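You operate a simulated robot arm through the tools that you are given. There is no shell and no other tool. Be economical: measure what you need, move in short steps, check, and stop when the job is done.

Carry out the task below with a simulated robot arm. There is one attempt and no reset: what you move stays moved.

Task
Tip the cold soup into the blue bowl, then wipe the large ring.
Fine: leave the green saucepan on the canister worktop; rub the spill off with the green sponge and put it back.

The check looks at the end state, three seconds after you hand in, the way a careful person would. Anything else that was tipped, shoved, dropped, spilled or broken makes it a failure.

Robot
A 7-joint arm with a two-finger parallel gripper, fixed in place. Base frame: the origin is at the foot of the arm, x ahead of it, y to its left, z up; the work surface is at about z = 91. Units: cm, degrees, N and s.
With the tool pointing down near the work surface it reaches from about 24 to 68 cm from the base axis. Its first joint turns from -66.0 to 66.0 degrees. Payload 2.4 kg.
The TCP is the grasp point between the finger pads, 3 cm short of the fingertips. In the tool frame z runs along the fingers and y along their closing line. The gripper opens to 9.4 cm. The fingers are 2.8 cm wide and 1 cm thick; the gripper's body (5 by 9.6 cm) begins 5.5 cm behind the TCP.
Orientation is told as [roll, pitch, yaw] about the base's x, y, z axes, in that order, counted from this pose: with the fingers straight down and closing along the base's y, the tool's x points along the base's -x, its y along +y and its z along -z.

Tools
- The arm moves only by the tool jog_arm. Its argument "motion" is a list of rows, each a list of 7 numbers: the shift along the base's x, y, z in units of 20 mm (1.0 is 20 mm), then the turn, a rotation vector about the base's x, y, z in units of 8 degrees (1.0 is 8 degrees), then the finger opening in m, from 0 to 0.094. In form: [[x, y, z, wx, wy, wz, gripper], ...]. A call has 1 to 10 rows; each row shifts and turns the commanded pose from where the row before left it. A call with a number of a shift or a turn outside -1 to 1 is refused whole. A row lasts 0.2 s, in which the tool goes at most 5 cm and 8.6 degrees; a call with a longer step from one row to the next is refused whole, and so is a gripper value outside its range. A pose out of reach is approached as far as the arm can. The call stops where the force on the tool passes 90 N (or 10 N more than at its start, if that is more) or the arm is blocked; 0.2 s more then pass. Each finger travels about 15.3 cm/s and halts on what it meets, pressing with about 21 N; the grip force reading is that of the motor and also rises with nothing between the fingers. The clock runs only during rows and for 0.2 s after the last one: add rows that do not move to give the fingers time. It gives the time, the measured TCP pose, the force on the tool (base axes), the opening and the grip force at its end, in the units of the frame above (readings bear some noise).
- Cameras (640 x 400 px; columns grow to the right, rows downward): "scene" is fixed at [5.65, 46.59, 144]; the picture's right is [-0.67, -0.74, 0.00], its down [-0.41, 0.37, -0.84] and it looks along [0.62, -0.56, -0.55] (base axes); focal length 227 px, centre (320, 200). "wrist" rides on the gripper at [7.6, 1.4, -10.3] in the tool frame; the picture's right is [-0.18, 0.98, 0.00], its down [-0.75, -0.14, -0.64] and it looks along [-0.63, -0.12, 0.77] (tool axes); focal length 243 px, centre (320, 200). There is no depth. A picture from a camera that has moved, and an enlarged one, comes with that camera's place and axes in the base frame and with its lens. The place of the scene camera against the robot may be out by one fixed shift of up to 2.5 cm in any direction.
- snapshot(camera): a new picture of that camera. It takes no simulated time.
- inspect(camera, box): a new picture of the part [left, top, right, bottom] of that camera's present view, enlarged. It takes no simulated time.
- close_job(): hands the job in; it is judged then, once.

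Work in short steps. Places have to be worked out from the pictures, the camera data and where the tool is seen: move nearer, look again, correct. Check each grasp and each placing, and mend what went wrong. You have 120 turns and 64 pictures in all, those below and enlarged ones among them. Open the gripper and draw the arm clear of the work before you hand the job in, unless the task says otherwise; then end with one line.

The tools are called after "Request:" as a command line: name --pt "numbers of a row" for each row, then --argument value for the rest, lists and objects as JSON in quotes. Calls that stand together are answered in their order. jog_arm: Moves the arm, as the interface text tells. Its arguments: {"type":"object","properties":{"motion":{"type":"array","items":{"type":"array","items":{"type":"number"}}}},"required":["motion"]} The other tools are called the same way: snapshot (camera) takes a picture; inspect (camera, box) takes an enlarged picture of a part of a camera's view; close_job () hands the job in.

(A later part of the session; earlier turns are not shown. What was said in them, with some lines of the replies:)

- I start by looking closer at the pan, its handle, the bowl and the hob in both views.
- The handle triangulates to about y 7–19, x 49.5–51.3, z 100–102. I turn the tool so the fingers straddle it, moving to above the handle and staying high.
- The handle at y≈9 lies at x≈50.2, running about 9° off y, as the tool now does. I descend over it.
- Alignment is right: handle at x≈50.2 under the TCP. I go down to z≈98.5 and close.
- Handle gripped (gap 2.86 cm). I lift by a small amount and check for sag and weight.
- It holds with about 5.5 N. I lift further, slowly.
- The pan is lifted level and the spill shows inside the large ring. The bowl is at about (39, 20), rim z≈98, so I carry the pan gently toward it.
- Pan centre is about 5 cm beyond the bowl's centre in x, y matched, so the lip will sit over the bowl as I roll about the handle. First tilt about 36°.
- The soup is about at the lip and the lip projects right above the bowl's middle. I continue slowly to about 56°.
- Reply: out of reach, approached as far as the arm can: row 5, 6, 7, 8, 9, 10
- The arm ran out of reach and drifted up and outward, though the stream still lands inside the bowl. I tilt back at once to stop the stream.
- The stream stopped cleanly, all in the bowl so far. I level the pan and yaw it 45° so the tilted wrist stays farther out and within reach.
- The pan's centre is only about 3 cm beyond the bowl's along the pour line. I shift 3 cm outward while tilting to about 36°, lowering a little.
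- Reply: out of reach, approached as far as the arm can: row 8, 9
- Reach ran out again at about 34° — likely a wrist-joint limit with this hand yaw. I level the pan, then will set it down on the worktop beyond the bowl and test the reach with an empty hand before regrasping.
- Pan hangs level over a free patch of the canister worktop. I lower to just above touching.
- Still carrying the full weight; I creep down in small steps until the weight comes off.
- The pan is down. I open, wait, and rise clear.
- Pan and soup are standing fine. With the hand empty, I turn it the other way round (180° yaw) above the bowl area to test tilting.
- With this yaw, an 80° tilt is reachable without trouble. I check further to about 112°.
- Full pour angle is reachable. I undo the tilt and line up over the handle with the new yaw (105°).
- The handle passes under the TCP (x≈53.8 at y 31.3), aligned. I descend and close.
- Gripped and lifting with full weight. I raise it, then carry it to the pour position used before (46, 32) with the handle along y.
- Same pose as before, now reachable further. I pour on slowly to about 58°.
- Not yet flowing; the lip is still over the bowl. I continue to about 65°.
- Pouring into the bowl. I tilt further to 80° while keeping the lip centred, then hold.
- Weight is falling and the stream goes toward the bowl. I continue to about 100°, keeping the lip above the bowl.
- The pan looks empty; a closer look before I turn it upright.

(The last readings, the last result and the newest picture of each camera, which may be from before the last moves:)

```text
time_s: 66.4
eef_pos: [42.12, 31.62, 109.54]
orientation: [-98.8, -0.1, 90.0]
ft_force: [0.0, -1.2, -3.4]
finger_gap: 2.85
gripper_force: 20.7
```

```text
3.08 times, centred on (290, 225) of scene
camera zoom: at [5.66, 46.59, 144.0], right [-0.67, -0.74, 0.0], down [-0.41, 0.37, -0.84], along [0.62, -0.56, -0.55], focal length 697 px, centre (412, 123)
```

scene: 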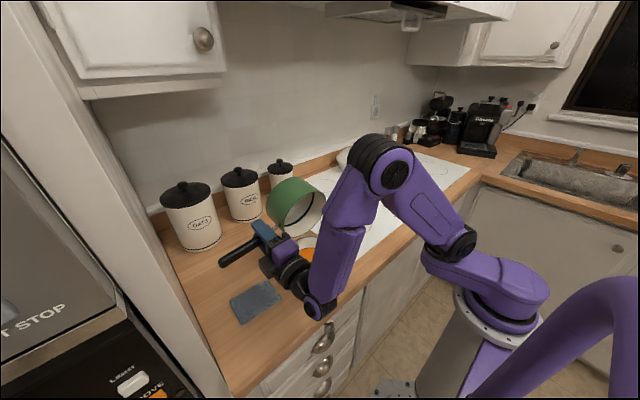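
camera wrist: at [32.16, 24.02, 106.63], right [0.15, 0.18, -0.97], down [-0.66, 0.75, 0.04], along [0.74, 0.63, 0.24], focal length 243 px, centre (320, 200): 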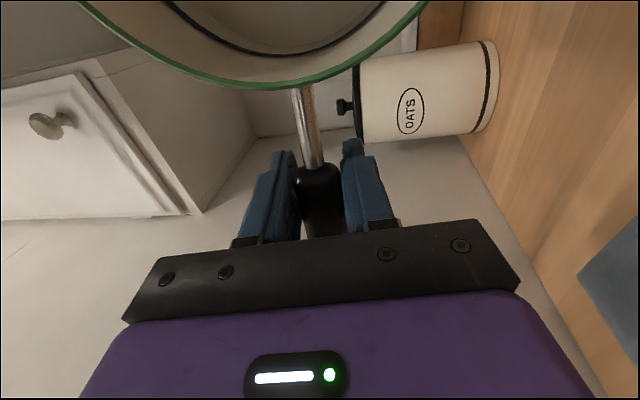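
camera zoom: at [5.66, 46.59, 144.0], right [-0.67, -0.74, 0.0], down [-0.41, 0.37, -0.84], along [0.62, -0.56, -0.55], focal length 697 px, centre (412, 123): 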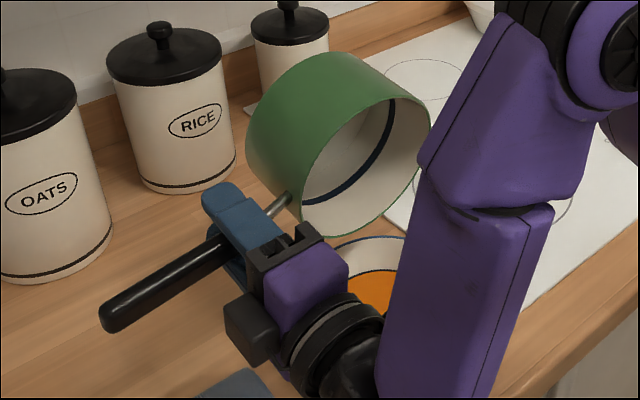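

Empty. I turn the pan upright, rising a little, then carry it back to its worktop spot.

Request:
jog_arm --pt "0 0 0.1 0 0.8 0 0" --pt "0 0 0.1 0 1 0 0" --pt "0.1 0 0.1 0 1 0 0" --pt "0.1 0 0.1 0 1 0 0" --pt "0.2 0 0 0 1 0 0" --pt "0.2 0 0 0 1 0 0" --pt "0.2 0 0 0 1 0 0" --pt "0.2 0 0 0 1 0 0" --pt "0.2 0 0 0 1 0 0" --pt "0.2 0 0 0 1 0 0"

Request:
jog_arm --pt "0.2 0 0 0 1 0 0" --pt "0.3 0 0 0 1 0 0" --pt "0.5 0 0 0 0.6 0 0" --pt "0.7 0 0 0 0 0.3 0" --pt "0.7 0 0 0 0 0.4 0" --pt "0.7 0 0 0 0 0.4 0" --pt "0.7 -0.1 0 0 0 0.4 0" --pt "0.4 -0.1 0 0 0 0.35 0" --pt "0.2 0 0 0 0 0 0" --pt "0 0 0 0 0 0 0"

Request:
inspect --camera "scene" --box '[140, 120, 400, 290]'

```text
time_s: 68.6
eef_pos: [44.95, 31.73, 110.37]
orientation: [-20.3, 0.0, 90.0]
ft_force: [0.6, 0.0, -3.7]
finger_gap: 2.83
gripper_force: 20.9
```

```text
time_s: 70.8
eef_pos: [53.79, 31.35, 110.31]
orientation: [0.4, 0.1, 104.7]
ft_force: [0.1, -0.1, -2.7]
finger_gap: 2.86
gripper_force: 21.3
```

```text
2.35 times, centred on (270, 205) of scene
camera zoom: at [5.66, 46.59, 144.0], right [-0.67, -0.74, 0.0], down [-0.41, 0.37, -0.84], along [0.62, -0.56, -0.55], focal length 533 px, centre (438, 188)
```

zoom: 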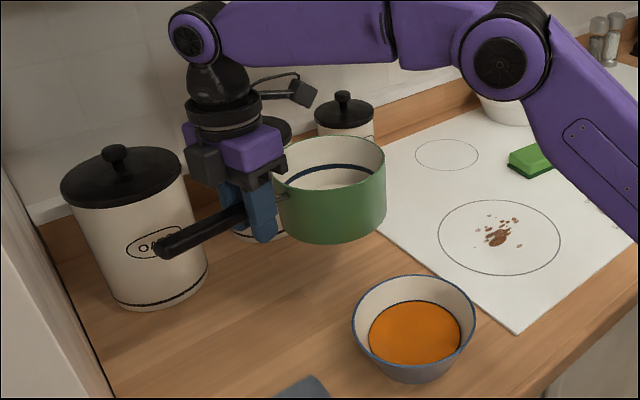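

Soup is all in the bowl, nothing spilled. I lower the pan to the worktop.

Request:
jog_arm --pt "0 0 -0.5 0 0 0 0" --pt "0 0 -0.9 0 0 0 0" --pt "0 0 -1 0 0 0 0" --pt "0 0 -1 0 0 0 0" --pt "0 0 -0.9 0 0 0 0" --pt "0 0 -0.6 0 0 0 0" --pt "0 0 -0.3 0 0 0 0" --pt "0 0 -0.2 0 0 0 0" --pt "0 0 -0.15 0 0 0 0" --pt "0 0 0 0 0 0 0"

Request:
jog_arm --pt "0 0 -0.1 0 0 0 0" --pt "0 0 -0.1 0 0 0 0" --pt "0 0 0 0 0 0 0"

```text
time_s: 73.0
eef_pos: [53.77, 31.38, 99.18]
orientation: [0.4, 0.1, 104.8]
ft_force: [-0.1, 0.6, -3.7]
finger_gap: 2.86
gripper_force: 20.8
```

```text
time_s: 73.8
eef_pos: [53.63, 31.39, 98.97]
orientation: [0.3, 0.0, 104.8]
ft_force: [-1.2, 0.0, 1.0]
finger_gap: 2.84
gripper_force: 21.2
```

Contact made; a hair lower, then open and rise.

Request:
jog_arm --pt "0 0 -0.1 0 0 0 0" --pt "0 0 0 0 0 0 0" --pt "0 0 0 0 0 0 0.03" --pt "0 0 0 0 0 0 0.05" --pt "0 0 0 0 0 0 0.07" --pt "0 0 0.3 0 0 0 0.08" --pt "0 0 1 0 0 0 0.08" --pt "0 0 1 0 0 0 0.08" --pt "0 0 1 0 0 0 0.08" --pt "0 0 1 0 0 0 0.08"

Request:
jog_arm --pt "0 0 1 0 0 0 0.08" --pt "0 0 1 0 0 0 0.08" --pt "0 -0.5 0.5 0 0 -0.5 0.08" --pt "0 -1 0.5 0 0 -1 0.08" --pt "0 -1 0 0 0 -1 0.08" --pt "0 -1 0 0 0 -1 0.08" --pt "0 -1 0 0 0 -1 0.08" --pt "0 -1 0 0 0 -1 0.08" --pt "0 -1 0 0 0 -1 0.08" --pt "0 -1 0 0 0 -1 0.08"

Request:
snapshot --camera "scene"

Request:
snapshot --camera "wrist"

```text
time_s: 76.0
eef_pos: [53.66, 31.42, 107.34]
orientation: [0.2, -0.1, 104.7]
ft_force: [-0.4, 0.3, -0.4]
finger_gap: 8.0
gripper_force: 0.1
```

```text
time_s: 78.2
eef_pos: [53.78, 16.12, 113.27]
orientation: [0.3, 0.0, 44.6]
ft_force: [0.3, -0.7, 0.7]
finger_gap: 8.01
gripper_force: 0.1
```

```text
29 pictures are left
```

scene: 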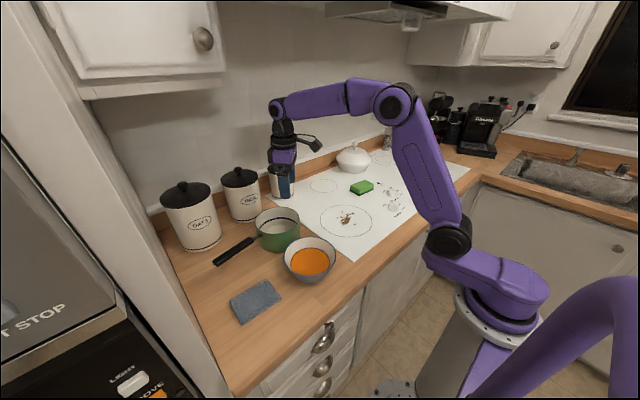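

```text
28 pictures are left
camera wrist: at [47.27, 11.71, 123.53], right [-0.56, 0.83, 0.01], down [0.64, 0.43, 0.64], along [0.53, 0.36, -0.77], focal length 243 px, centre (320, 200)
```

wrist: 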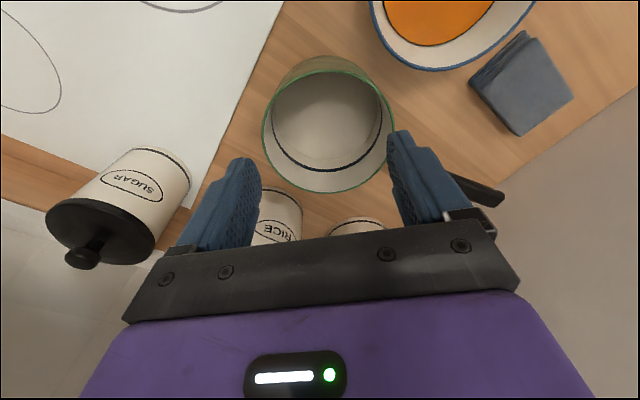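

The pan stands empty on the canister worktop, handle clear. Now I fly over to the sponge (about (58, −26)) and look at it and the spill.

Request:
jog_arm --pt "0 -1 0.2 0 0 -0.7 0.094" --pt "0 -1 0.2 0 0 -0.7 0.094" --pt "0 -1 0 0 0 -0.7 0.094" --pt "0 -1 0 0 0 -0.7 0.094" --pt "0 -1 0 0 0 -0.7 0.094" --pt "0 -1 0 0 0 -0.7 0.094" --pt "0 -1 0 0 0 -0.7 0.094" --pt "0 -1 0 0 0 -0.68 0.094" --pt "0 -1 0 0 0 0 0.094" --pt "0 -1 0 0 0 0 0.094"

Request:
jog_arm --pt "0 -1 0 0 0 0 0.094" --pt "0 -1 0 0 0 0 0.094" --pt "0 -1 0 0 0 0 0.094" --pt "0 -1 0 0 0 0 0.094" --pt "0 -1 0 0 0 0 0.094" --pt "0 -1 0 0 0 0 0.094" --pt "0 -1 0 0 0 0 0.094" --pt "0 -1 0 0 0 0 0.094" --pt "0 -1 0 0 0 0 0.094" --pt "0 0 0 0 0 0 0.094"

Request:
snapshot --camera "wrist"

Request:
inspect --camera "scene" --box '[300, 140, 460, 240]'

```text
time_s: 80.4
eef_pos: [53.81, -3.77, 114.05]
orientation: [0.3, 0.0, 0.1]
ft_force: [0.1, -0.2, 0.7]
finger_gap: 9.38
gripper_force: 0.0
```

```text
time_s: 82.6
eef_pos: [53.7, -21.7, 113.88]
orientation: [0.4, -0.1, 0.3]
ft_force: [-0.6, -0.1, -0.5]
finger_gap: 9.4
gripper_force: 0.0
```

```text
27 pictures are left
camera wrist: at [46.0, -20.47, 124.32], right [0.18, 0.98, 0.01], down [0.75, -0.14, 0.64], along [0.63, -0.11, -0.77], focal length 243 px, centre (320, 200)
```

wrist: 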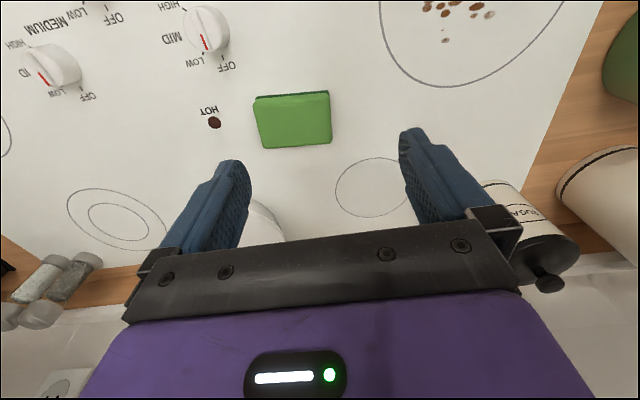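

```text
4.00 times, centred on (380, 190) of scene
camera zoom: at [5.65, 46.59, 144.0], right [-0.67, -0.74, 0.0], down [-0.41, 0.37, -0.84], along [0.62, -0.56, -0.55], focal length 906 px, centre (80, 240)
```

zoom: 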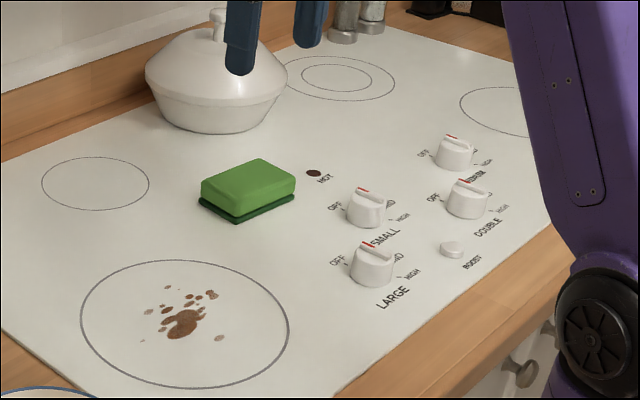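

The sponge is centred near (57.5, −25.8), about 6 cm in x and 9 cm in y. I turn the hand to close along x above it.

Request:
jog_arm --pt "0.2 -0.2 0 0 0 -1 0.094" --pt "0.2 -0.2 0 0 0 -1 0.094" --pt "0.2 -0.2 0 0 0 -1 0.094" --pt "0.2 -0.2 0 0 0 -1 0.094" --pt "0.2 -0.2 0 0 0 -1 0.094" --pt "0.2 -0.2 -0.2 0 0 -1 0.094" --pt "0.2 -0.2 -0.4 0 0 -1 0.094" --pt "0.2 -0.2 -0.4 0 0 -1 0.094" --pt "0.2 -0.2 -0.4 0 0 -1 0.094" --pt "0.1 -0.2 -0.4 0 0 -1 0.094"

Request:
jog_arm --pt "0 0 -0.5 0 0 -1 0.094" --pt "0 0 -0.5 0 0 -0.9 0.094" --pt "0 0 0 0 0 0 0.094"

Request:
snapshot --camera "wrist"

Request:
inspect --camera "scene" --box '[320, 130, 440, 205]'

```text
time_s: 84.8
eef_pos: [57.57, -25.66, 110.51]
orientation: [0.3, 0.0, -80.0]
ft_force: [-0.4, 0.3, 0.6]
finger_gap: 9.42
gripper_force: 0.0
```

```text
time_s: 85.6
eef_pos: [57.46, -25.6, 108.29]
orientation: [0.3, 0.0, -95.1]
ft_force: [0.5, -0.2, 0.1]
finger_gap: 9.41
gripper_force: 0.1
```

```text
25 pictures are left
camera wrist: at [59.57, -18.15, 118.72], right [0.96, -0.27, 0.01], down [-0.21, -0.74, 0.64], along [-0.17, -0.62, -0.77], focal length 243 px, centre (320, 200)
```

wrist: 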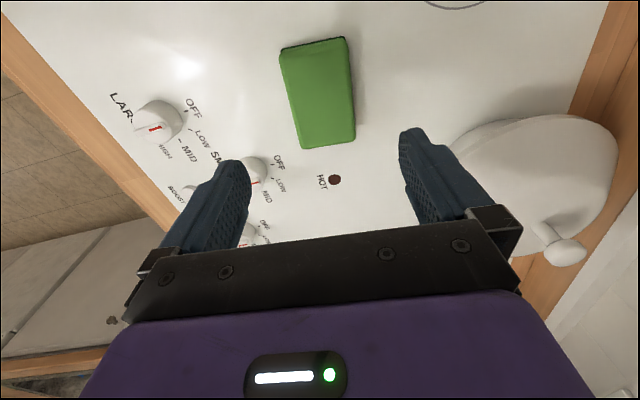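

```text
5.33 times, centred on (380, 168) of scene
camera zoom: at [5.65, 46.59, 144.0], right [-0.67, -0.74, 0.0], down [-0.41, 0.37, -0.84], along [0.62, -0.56, -0.55], focal length 1208 px, centre (0, 373)
```

zoom: 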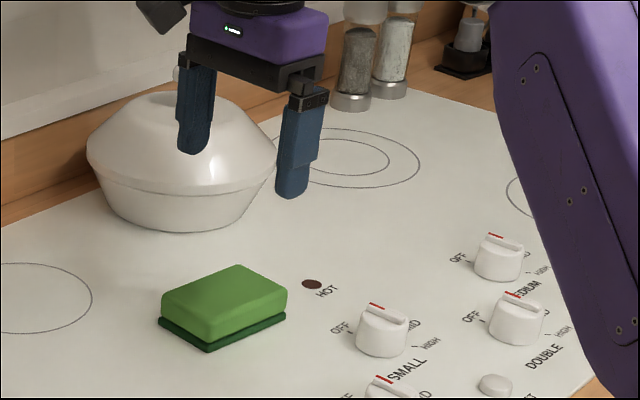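

Sponge centre (57.6, −25.7), near enough aligned. I go down beside it with the fingertips just off the hob.

Request:
jog_arm --pt "0.1 0 -1 0 0 -0.2 0.094" --pt "0 0 -1 0 0 0 0.094" --pt "0 0 -1 0 0 0 0.094" --pt "0 0 -1 0 0 0 0.094" --pt "0 0 -1 0 0 0 0.094" --pt "0 0 -0.8 0 0 0 0.094" --pt "0 0 -0.5 0 0 0 0.094" --pt "0 0 0 0 0 0 0.094"

Request:
inspect --camera "scene" --box '[320, 130, 440, 205]'

```text
time_s: 87.4
eef_pos: [57.63, -25.6, 95.93]
orientation: [0.4, -0.1, -96.5]
ft_force: [-0.2, 0.3, -0.4]
finger_gap: 9.41
gripper_force: 0.1
```

```text
5.33 times, centred on (380, 168) of scene
camera zoom: at [5.65, 46.59, 144.0], right [-0.67, -0.74, 0.0], down [-0.41, 0.37, -0.84], along [0.62, -0.56, -0.55], focal length 1208 px, centre (0, 373)
```

zoom: 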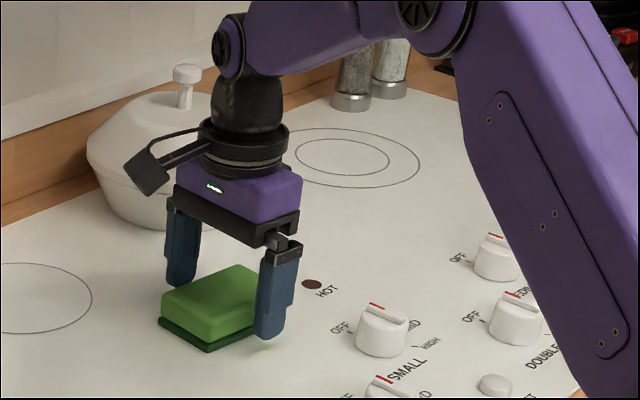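

Fingers straddle the sponge. I lower 5 mm more and close.

Request:
jog_arm --pt "0 0 -0.25 0 0 0 0.094" --pt "0 0 0 0 0 0 0.075" --pt "0 0 0 0 0 0 0.055" --pt "0 0 0 0 0 0 0.03" --pt "0 0 0 0 0 0 0.03" --pt "0 0 0 0 0 0 0.03"

Request:
inspect --camera "scene" --box '[320, 130, 440, 205]'

```text
time_s: 88.8
eef_pos: [57.7, -25.68, 95.24]
orientation: [0.3, -0.1, -96.6]
ft_force: [-0.1, -0.2, 0.1]
finger_gap: 6.11
gripper_force: 20.9
```

```text
5.33 times, centred on (380, 168) of scene
camera zoom: at [5.65, 46.59, 144.0], right [-0.67, -0.74, 0.0], down [-0.41, 0.37, -0.84], along [0.62, -0.56, -0.55], focal length 1208 px, centre (0, 373)
```

zoom: 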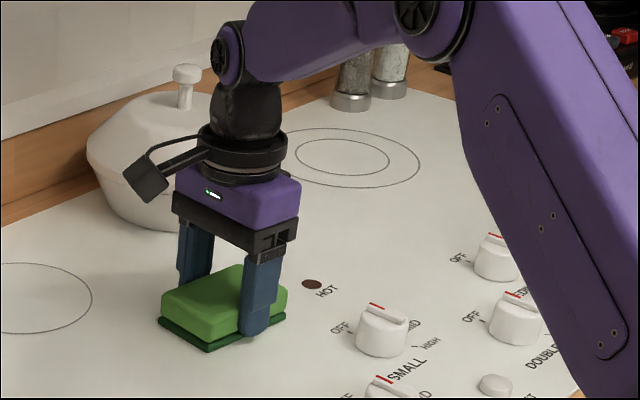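

Sponge held (gap 6.1). I lift it 4 cm and carry it to above the far edge of the spill.

Request:
jog_arm --pt "0 0 0.6 0 0 0 0.03" --pt "0 0 0.9 0 0 0 0.03" --pt "0 0.5 0.5 0 0 0 0.03" --pt "-0.3 1 0 0 0 0 0.03" --pt "-0.3 1 0 0 0 0 0.03" --pt "-0.3 1 0 0 0 0 0.03" --pt "-0.3 1 0 0 0 0 0.03" --pt "-0.3 1 0 0 0 0 0.03" --pt "-0.3 1 0 0 0 0 0.03" --pt "0 0 0 0 0 0 0.03"

Request:
inspect --camera "scene" --box '[270, 140, 430, 240]'

Request:
snapshot --camera "wrist"

```text
time_s: 91.0
eef_pos: [54.15, -12.58, 99.42]
orientation: [0.5, 0.1, -96.7]
ft_force: [0.6, -0.2, -0.4]
finger_gap: 6.14
gripper_force: 21.2
```

```text
4.00 times, centred on (350, 190) of scene
camera zoom: at [5.65, 46.59, 144.0], right [-0.67, -0.74, 0.0], down [-0.41, 0.37, -0.84], along [0.62, -0.56, -0.55], focal length 906 px, centre (200, 240)
```

zoom: 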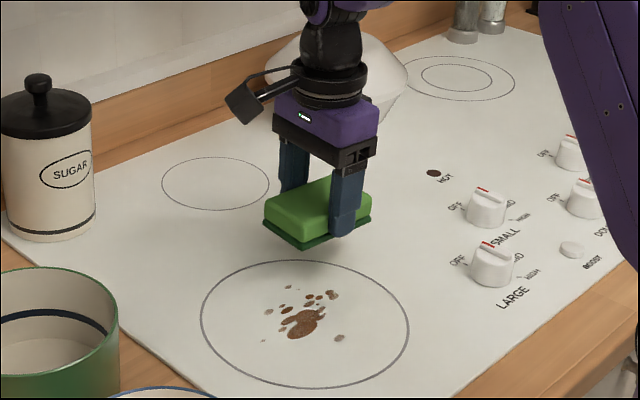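

```text
20 pictures are left
camera wrist: at [56.29, -5.23, 109.79], right [0.95, -0.3, 0.01], down [-0.23, -0.73, 0.64], along [-0.19, -0.61, -0.77], focal length 243 px, centre (320, 200)
```

wrist: 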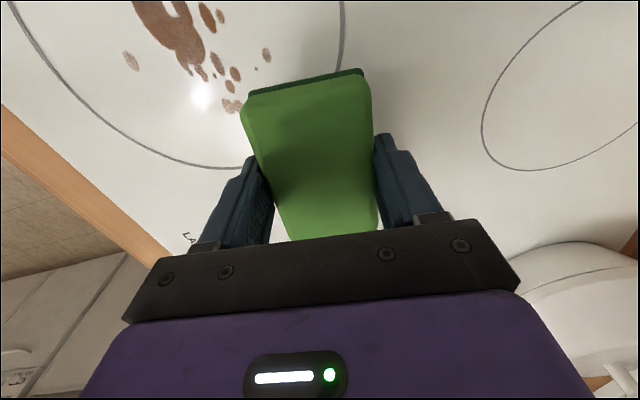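

The spill spans about x 43–53, y −10 to 0. I move over its far edge and lower until the sponge touches.

Request:
jog_arm --pt "-0.2 1 0 0 0 0 0.03" --pt "-0.2 1 0 0 0 0 0.03" --pt "0 0 -0.7 0 0 0 0.03" --pt "0 0 -0.7 0 0 0 0.03" --pt "0 0 -0.5 0 0 0 0.03" --pt "0 0 -0.1 0 0 0 0.03" --pt "0 0 0 0 0 0 0.03"

Request:
jog_arm --pt "0 0 -0.1 0 0 0 0.03" --pt "0 0 -0.1 0 0 0 0.03" --pt "0 0 0 0 0 0 0.03"

```text
time_s: 92.6
eef_pos: [53.29, -8.77, 95.46]
orientation: [0.4, 0.0, -96.6]
ft_force: [0.7, -0.6, -0.8]
finger_gap: 6.09
gripper_force: 20.9
```

```text
time_s: 93.4
eef_pos: [53.29, -8.74, 95.23]
orientation: [0.7, 0.1, -96.6]
ft_force: [-11.1, 5.2, 50.2]
finger_gap: 6.09
gripper_force: 21.1
```

Contact is stiff (50 N); I ease off 1 mm and check.

Request:
jog_arm --pt "0 0 0.06 0 0 0 0.03" --pt "0 0 0 0 0 0 0.03"

```text
time_s: 94.0
eef_pos: [53.51, -8.65, 95.18]
orientation: [0.6, 0.0, -96.6]
ft_force: [-0.3, 4.6, 33.3]
finger_gap: 6.12
gripper_force: 20.7
```

Request:
jog_arm --pt "0 0 0.06 0 0 0 0.03" --pt "-0.5 0 0 0 0 0 0.03" --pt "-0.5 0 0 0 0 0 0.03" --pt "-0.5 0 0 0 0 0 0.03" --pt "0 0 0 0 0 0 0.03"

Request:
inspect --camera "scene" --box '[270, 140, 430, 240]'

```text
time_s: 95.2
eef_pos: [50.35, -8.76, 95.32]
orientation: [0.5, -0.1, -96.6]
ft_force: [10.2, -0.6, 13.0]
finger_gap: 6.12
gripper_force: 20.8
```

```text
4.00 times, centred on (350, 190) of scene
camera zoom: at [5.66, 46.6, 144.0], right [-0.67, -0.74, 0.0], down [-0.41, 0.37, -0.84], along [0.62, -0.56, -0.55], focal length 906 px, centre (200, 240)
```

zoom: 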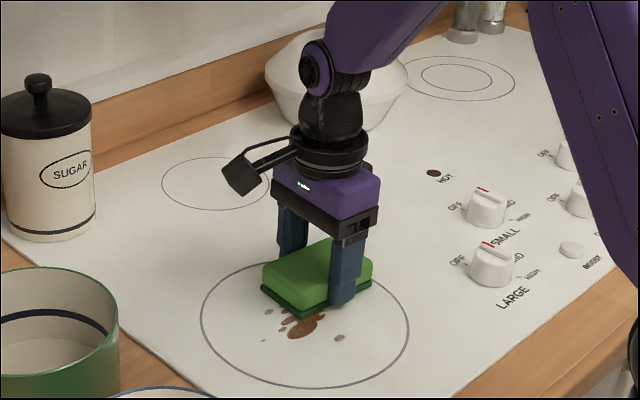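

About 13 N of pressure and it slides cleanly. I wipe in back-and-forth passes over the spill.

Request:
jog_arm --pt "-0.6 0 0 0 0 0 0.03" --pt "-0.7 0 0 0 0 0 0.03" --pt "-0.7 0 0 0 0 0 0.03" --pt "-0.7 0 0 0 0 0 0.03" --pt "-0.7 0 0 0 0 0 0.03" --pt "0 0.6 0 0 0 0 0.03" --pt "0 0.7 0 0 0 0 0.03" --pt "0 0.5 0 0 0 0 0.03" --pt "0.6 0 0 0 0 0 0.03" --pt "0.7 0 0 0 0 0 0.03"

Request:
jog_arm --pt "0.7 0 0 0 0 0 0.03" --pt "0.7 0 0 0 0 0 0.03" --pt "0.7 0 0 0 0 0 0.03" --pt "0.7 0 0 0 0 0 0.03" --pt "0.7 0 0 0 0 0 0.03" --pt "0.4 0 0 0 0 0 0.03" --pt "0 0.6 0 0 0 0 0.03" --pt "0 0.7 0 0 0 0 0.03" --pt "0 0.5 0 0 0 0 0.03" --pt "-0.6 0 0 0 0 0 0.03"

Request:
inspect --camera "scene" --box '[270, 140, 430, 240]'

```text
time_s: 97.3
eef_pos: [43.67, -5.43, 95.3]
orientation: [-1.4, 0.0, -97.0]
ft_force: [-15.0, -2.0, 28.9]
finger_gap: 6.12
gripper_force: 21.4
stopped in row 10: the force on the tool passed its limit (the readings are from after the stop); the commanded pose is now the measured one
```

```text
time_s: 97.6
eef_pos: [43.9, -5.47, 95.38]
orientation: [-2.8, 0.1, -97.1]
ft_force: [-15.2, 0.7, 32.3]
finger_gap: 6.14
gripper_force: 21.1
stopped in row 1: the force on the tool passed its limit (the readings are from after the stop); the commanded pose is now the measured one
```

```text
4.00 times, centred on (350, 190) of scene
camera zoom: at [5.56, 46.6, 144.0], right [-0.67, -0.74, 0.0], down [-0.41, 0.37, -0.84], along [0.62, -0.56, -0.55], focal length 906 px, centre (200, 240)
```

zoom: 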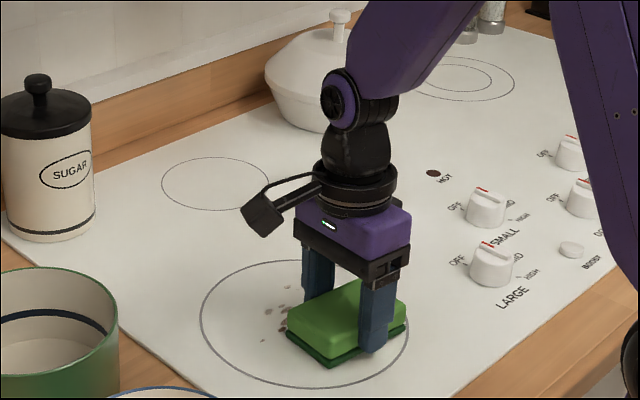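

The sponge caught and the wrist tipped 2.8° when pulling back. I lift 1 cm, straighten, and look before continuing.

Request:
jog_arm --pt "0 0 0.25 0 0 0 0.03" --pt "0 0 0.25 0 0 0 0.03" --pt "0 0 0 0 -0.4 0 0.03" --pt "0 0 0 0 0 0 0.03"

Request:
inspect --camera "scene" --box '[270, 140, 430, 240]'

```text
time_s: 98.6
eef_pos: [44.11, -5.44, 96.14]
orientation: [0.5, 0.4, -97.1]
ft_force: [0.5, 0.5, -0.9]
finger_gap: 6.13
gripper_force: 20.5
```

```text
4.00 times, centred on (350, 190) of scene
camera zoom: at [5.65, 46.59, 144.0], right [-0.67, -0.74, 0.0], down [-0.41, 0.37, -0.84], along [0.62, -0.56, -0.55], focal length 906 px, centre (200, 240)
```

zoom: 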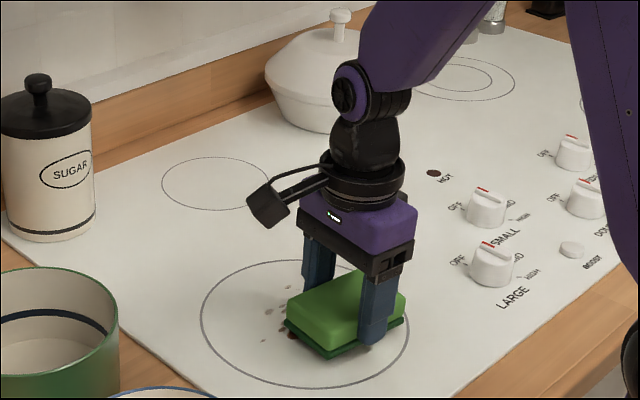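

Remaining spots lie toward +y. I go back lifted to the far side at y≈−2 and lower gently for another inward stroke.

Request:
jog_arm --pt "0 0 0.4 0 0 0 0.03" --pt "0.8 0.3 0 0 0 0 0.03" --pt "0.9 0.3 0 0 0 0 0.03" --pt "0.9 0.3 0 0 0 0 0.03" --pt "0.9 0.3 0 0 0 0 0.03" --pt "0.9 0.3 0 0 0 0 0.03" --pt "0 0.2 -0.4 0 0 0 0.03" --pt "0 0 -0.3 0 0 0 0.03" --pt "0 0 0 0 0 0 0.03"

Request:
jog_arm --pt "0 0 -0.1 0 0 0 0.03" --pt "0 0 0 0 0 0 0.03"

```text
time_s: 100.6
eef_pos: [52.98, -1.96, 95.48]
orientation: [0.5, 0.4, -97.1]
ft_force: [0.3, 0.0, -0.5]
finger_gap: 6.11
gripper_force: 21.1
```

```text
time_s: 101.2
eef_pos: [52.85, -1.99, 95.27]
orientation: [0.6, 0.5, -97.2]
ft_force: [-0.1, -0.8, -0.2]
finger_gap: 6.09
gripper_force: 21.2
```

Request:
jog_arm --pt "0 0 -0.07 0 0 0 0.03" --pt "0 0 0 0 0 0 0.03"

```text
time_s: 101.8
eef_pos: [52.94, -2.0, 95.33]
orientation: [0.7, 0.5, -97.1]
ft_force: [0.3, -0.9, 6.5]
finger_gap: 6.11
gripper_force: 21.5
```

Light contact (6.5 N). Down a touch more and stroke inward.

Request:
jog_arm --pt "-0.3 0 -0.03 0 0 0 0.03" --pt "-0.6 0 0 0 0 0 0.03" --pt "-0.6 0 0 0 0 0 0.03" --pt "-0.6 0 0 0 0 0 0.03" --pt "-0.6 0 0 0 0 0 0.03" --pt "-0.6 0 0 0 0 0 0.03" --pt "-0.6 0 0 0 0 0 0.03" --pt "-0.6 0 0 0 0 0 0.03" --pt "-0.3 0 0 0 0 0 0.03" --pt "0 0 0 0 0 0 0.03"

Request:
jog_arm --pt "0 0 0.5 0 0 0 0.03" --pt "0 0 1 0 0 0 0.03" --pt "0 -1 1 0 0 0 0.03" --pt "0 -1 0 0 0 0 0.03" --pt "0 -1 0 0 0 0 0.03" --pt "0 -1 0 0 0 0 0.03" --pt "0 -1 0 0 0 0 0.03" --pt "0 -1 0 0 0 0 0.03" --pt "0 0 0 0 0 0 0.03"

Request:
inspect --camera "scene" --box '[270, 140, 430, 240]'

```text
time_s: 104.0
eef_pos: [43.41, -1.88, 95.32]
orientation: [0.7, 0.5, -97.3]
ft_force: [13.5, 0.4, 19.4]
finger_gap: 6.11
gripper_force: 20.9
```

```text
time_s: 106.0
eef_pos: [43.22, -14.05, 100.05]
orientation: [0.5, 0.5, -97.1]
ft_force: [0.2, -0.1, 0.1]
finger_gap: 6.12
gripper_force: 21.5
```

```text
4.00 times, centred on (350, 190) of scene
camera zoom: at [5.65, 46.59, 144.0], right [-0.67, -0.74, 0.0], down [-0.41, 0.37, -0.84], along [0.62, -0.56, -0.55], focal length 906 px, centre (200, 240)
```

zoom: 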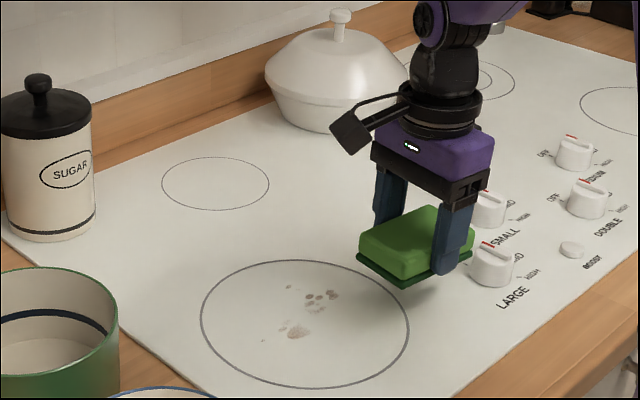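

The stain has faded but faint marks remain. I do more rubbing, now with strokes along y (the sponge's long side).

Request:
jog_arm --pt "0.9 0.3 0 0 0 0 0.03" --pt "0.9 0.3 0 0 0 0 0.03" --pt "0.9 0.3 0 0 0 0 0.03" --pt "0.9 0.3 0 0 0 0 0.03" --pt "0.5 0.3 0 0 0 0 0.03" --pt "0 0 -0.8 0 0 0 0.03" --pt "0 0 -0.8 0 0 0 0.03" --pt "0 0 -0.6 0 0 0 0.03" --pt "0 0 -0.15 0 0 0 0.03" --pt "0 0 0 0 0 0 0.03"

Request:
jog_arm --pt "0 0 -0.05 0 0 0 0.03" --pt "0 0 0 0 0 0 0.03"

```text
time_s: 108.2
eef_pos: [51.54, -10.96, 95.56]
orientation: [0.5, 0.5, -97.2]
ft_force: [0.3, 0.7, -0.4]
finger_gap: 6.14
gripper_force: 20.9
```

```text
time_s: 108.8
eef_pos: [51.47, -10.91, 95.49]
orientation: [0.5, 0.6, -97.1]
ft_force: [0.8, 0.3, -0.5]
finger_gap: 6.1
gripper_force: 21.3
```

Request:
jog_arm --pt "0 0 -0.12 0 0 0 0.03" --pt "0 0 0 0 0 0 0.03"

```text
time_s: 109.4
eef_pos: [51.45, -10.98, 95.24]
orientation: [0.6, 0.5, -97.1]
ft_force: [-3.1, 1.5, 16.8]
finger_gap: 6.11
gripper_force: 20.5
```

Good pressure (17 N). One stroke along +y, step inward, and back.

Request:
jog_arm --pt "0 0.5 0 0 0 0 0.03" --pt "0 0.7 0 0 0 0 0.03" --pt "0 0.7 0 0 0 0 0.03" --pt "0 0.7 0 0 0 0 0.03" --pt "0 0.7 0 0 0 0 0.03" --pt "0 0.7 0 0 0 0 0.03" --pt "0 0.7 0 0 0 0 0.03" --pt "0 0.7 0 0 0 0 0.03" --pt "0 0.5 0 0 0 0 0.03" --pt "0 0 0 0 0 0 0.03"

Request:
jog_arm --pt "-0.6 0 0 0 0 0 0.03" --pt "-0.6 0 0 0 0 0 0.03" --pt "-0.4 0 0 0 0 0 0.03" --pt "0 -0.5 0 0 0 0 0.03" --pt "0 -0.7 0 0 0 0 0.03" --pt "0 -0.7 0 0 0 0 0.03" --pt "0 -0.7 0 0 0 0 0.03" --pt "0 -0.7 0 0 0 0 0.03" --pt "0 -0.7 0 0 0 0 0.03" --pt "0 -0.7 0 0 0 0 0.03"

```text
time_s: 111.6
eef_pos: [51.54, 0.52, 95.2]
orientation: [0.8, 0.5, -97.3]
ft_force: [1.7, -26.1, 33.4]
finger_gap: 6.14
gripper_force: 20.7
```

```text
time_s: 113.8
eef_pos: [48.23, -7.91, 95.14]
orientation: [0.6, 0.7, -96.6]
ft_force: [0.4, 41.2, 47.4]
finger_gap: 6.09
gripper_force: 21.1
```

Pressure has grown to 47 N, so I ease off 1.5 mm and finish this pass, then one more nearer.

Request:
jog_arm --pt "0 -0.3 0.07 0 0 0 0.03" --pt "0 -0.6 0 0 0 0 0.03" --pt "0 -0.4 0 0 0 0 0.03" --pt "-0.6 0 0 0 0 0 0.03" --pt "-0.6 0 0 0 0 0 0.03" --pt "-0.5 0 0 0 0 0 0.03" --pt "0 0 0 0 0 0 0.03"

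Request:
jog_arm --pt "0 0.5 0 0 0 0 0.03" --pt "0 0.7 0 0 0 0 0.03" --pt "0 0.7 0 0 0 0 0.03" --pt "0 0.7 0 0 0 0 0.03" --pt "0 0.7 0 0 0 0 0.03" --pt "0 0.7 0 0 0 0 0.03" --pt "0 0.7 0 0 0 0 0.03" --pt "0 0.7 0 0 0 0 0.03" --pt "0 0.5 0 0 0 0 0.03" --pt "0 0 0 0 0 0 0.03"

Request:
jog_arm --pt "0 0 0.5 0 0 0 0.03" --pt "0 0 1 0 0 0 0.03" --pt "0.3 -0.7 0.5 0 0 0 0.03" --pt "0.6 -1 0 0 0 0 0.03" --pt "0.6 -1 0 0 0 0 0.03" --pt "0.6 -1 0 0 0 0 0.03" --pt "0.6 -1 0 0 0 0 0.03" --pt "0.6 -1 0 0 0 0 0.03" --pt "0.4 -1 0 0 0 0 0.03" --pt "0 -1 0 0 0 0 0.03"

Request:
inspect --camera "scene" --box '[270, 140, 430, 240]'

```text
time_s: 115.4
eef_pos: [44.9, -11.27, 95.27]
orientation: [0.5, 0.6, -97.1]
ft_force: [2.2, -2.5, 5.1]
finger_gap: 6.15
gripper_force: 21.1
```

```text
time_s: 117.6
eef_pos: [44.78, 0.57, 95.13]
orientation: [0.5, 0.5, -97.1]
ft_force: [2.8, -15.9, 20.3]
finger_gap: 6.13
gripper_force: 20.6
```

```text
time_s: 119.8
eef_pos: [52.24, -14.69, 99.36]
orientation: [0.5, 0.5, -97.1]
ft_force: [-0.4, -0.8, -0.1]
finger_gap: 6.12
gripper_force: 21.3
```

```text
4.00 times, centred on (350, 190) of scene
camera zoom: at [5.65, 46.59, 144.0], right [-0.67, -0.74, 0.0], down [-0.41, 0.37, -0.84], along [0.62, -0.56, -0.55], focal length 906 px, centre (200, 240)
```

zoom: 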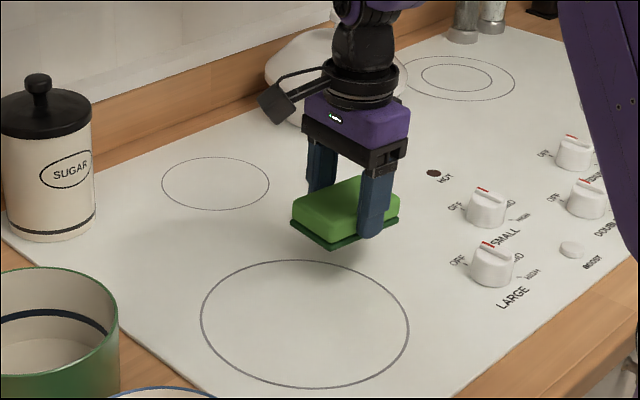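

The ring looks clean. I carry the sponge back to its original place (57.7, −25.7).

Request:
jog_arm --pt "0.4 -0.7 0 0 0 0 0.03" --pt "0.45 -0.9 0 0 0 0 0.03" --pt "0.45 -0.9 0 0 0 0 0.03" --pt "0.45 -0.9 0 0 0 0 0.03" --pt "0.45 -0.9 0 0 0 0 0.03" --pt "0.4 -0.9 0 0 0 0 0.03" --pt "0.13 -0.3 -0.5 0 0 0 0.03" --pt "0 0 -0.8 0 0 0 0.03" --pt "0 0 -0.6 0 0 0 0.03" --pt "0 0 0 0 0 0 0.03"

Request:
inspect --camera "scene" --box '[320, 130, 440, 205]'

```text
time_s: 122.0
eef_pos: [57.6, -25.82, 95.39]
orientation: [0.6, 0.5, -97.1]
ft_force: [0.2, -0.3, -0.7]
finger_gap: 6.13
gripper_force: 21.3
```

```text
5.33 times, centred on (380, 168) of scene
camera zoom: at [5.65, 46.59, 144.0], right [-0.67, -0.74, 0.0], down [-0.41, 0.37, -0.84], along [0.62, -0.56, -0.55], focal length 1208 px, centre (0, 373)
```

zoom: 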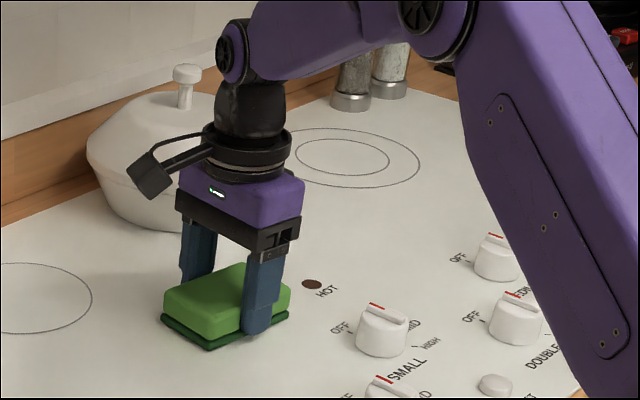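

Within a few millimetres of where it was. I lower the last bit, open slowly and rise.

Request:
jog_arm --pt "0.03 0.05 -0.06 0 0 0 0.03" --pt "0 0 0 0 0 0 0.03" --pt "0 0 0 0 0 0 0.065" --pt "0 0 0 0 0 0 0.08" --pt "0 0 0 0 0 0 0.092" --pt "0 0 0.3 0 0 0 0.092" --pt "0 0 0.8 0 0 0 0.092" --pt "0 0 1 0 0 0 0.092" --pt "0 0 1 0 0 0 0.092" --pt "0 0 1 0 0 0 0.092"

Request:
jog_arm --pt "0 0 1 0 0 0.8 0.092" --pt "0 0 1 0 0 1 0.092" --pt "0 0 1 0 0 1 0.092" --pt "-0.5 0.5 1 0 0 1 0.092" --pt "-1 0.5 1 0 0 1 0.092" --pt "-1 0.5 1 0 0 1 0.092" --pt "-1 0.5 1 0 0 1 0.092" --pt "-1 0.5 1 0 0 1 0.092" --pt "-1 0.5 0.5 0 0 1 0.092" --pt "-1 0.5 0 0 0 1 0.092"

Request:
snapshot --camera "scene"

Request:
inspect --camera "scene" --box '[280, 150, 440, 250]'

Request:
inspect --camera "scene" --box '[150, 160, 370, 320]'

```text
time_s: 124.2
eef_pos: [57.72, -25.77, 103.44]
orientation: [0.5, 0.5, -97.1]
ft_force: [0.0, 0.5, 0.4]
finger_gap: 9.23
gripper_force: 0.1
```

```text
time_s: 126.4
eef_pos: [44.8, -18.66, 120.6]
orientation: [0.5, 0.3, -18.6]
ft_force: [-0.9, 0.2, 0.0]
finger_gap: 9.2
gripper_force: 0.1
```

```text
13 pictures are left
```

scene: 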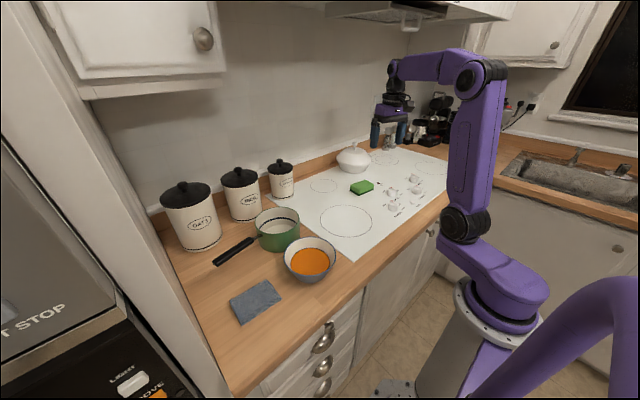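

```text
4.00 times, centred on (360, 200) of scene
camera zoom: at [5.65, 46.59, 144.0], right [-0.67, -0.74, 0.0], down [-0.41, 0.37, -0.84], along [0.62, -0.56, -0.55], focal length 906 px, centre (160, 200)
```

zoom: 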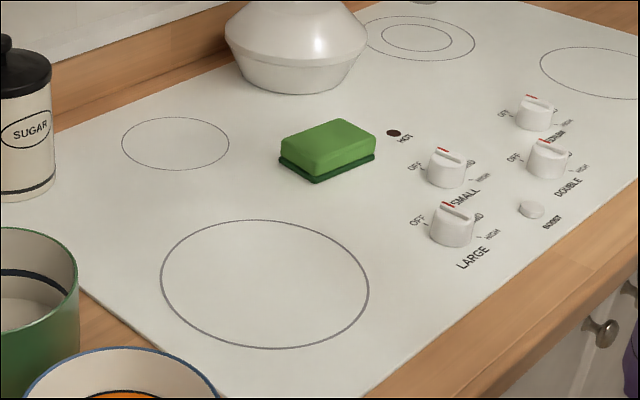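

```text
2.50 times, centred on (260, 240) of scene
camera zoom: at [5.65, 46.59, 144.0], right [-0.67, -0.74, 0.0], down [-0.41, 0.37, -0.84], along [0.62, -0.56, -0.55], focal length 566 px, centre (470, 100)
```

zoom: 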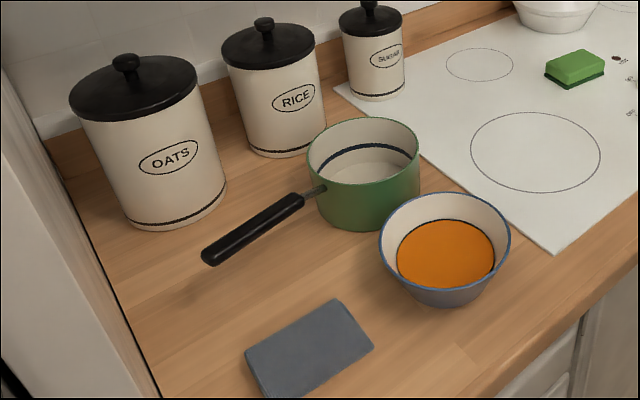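

Everything checks out: the soup is in the bowl, the empty pan is on the canister worktop, the ring is clean, the sponge is back, and the hand is open and clear. I hand in.

Request:
close_job

```text
The job is handed in.
```

The job is handed in: the cold soup is in the blue bowl, the large ring is wiped clean, the green saucepan stands empty on the canister worktop, and the sponge is back within a few millimetres of where it was.
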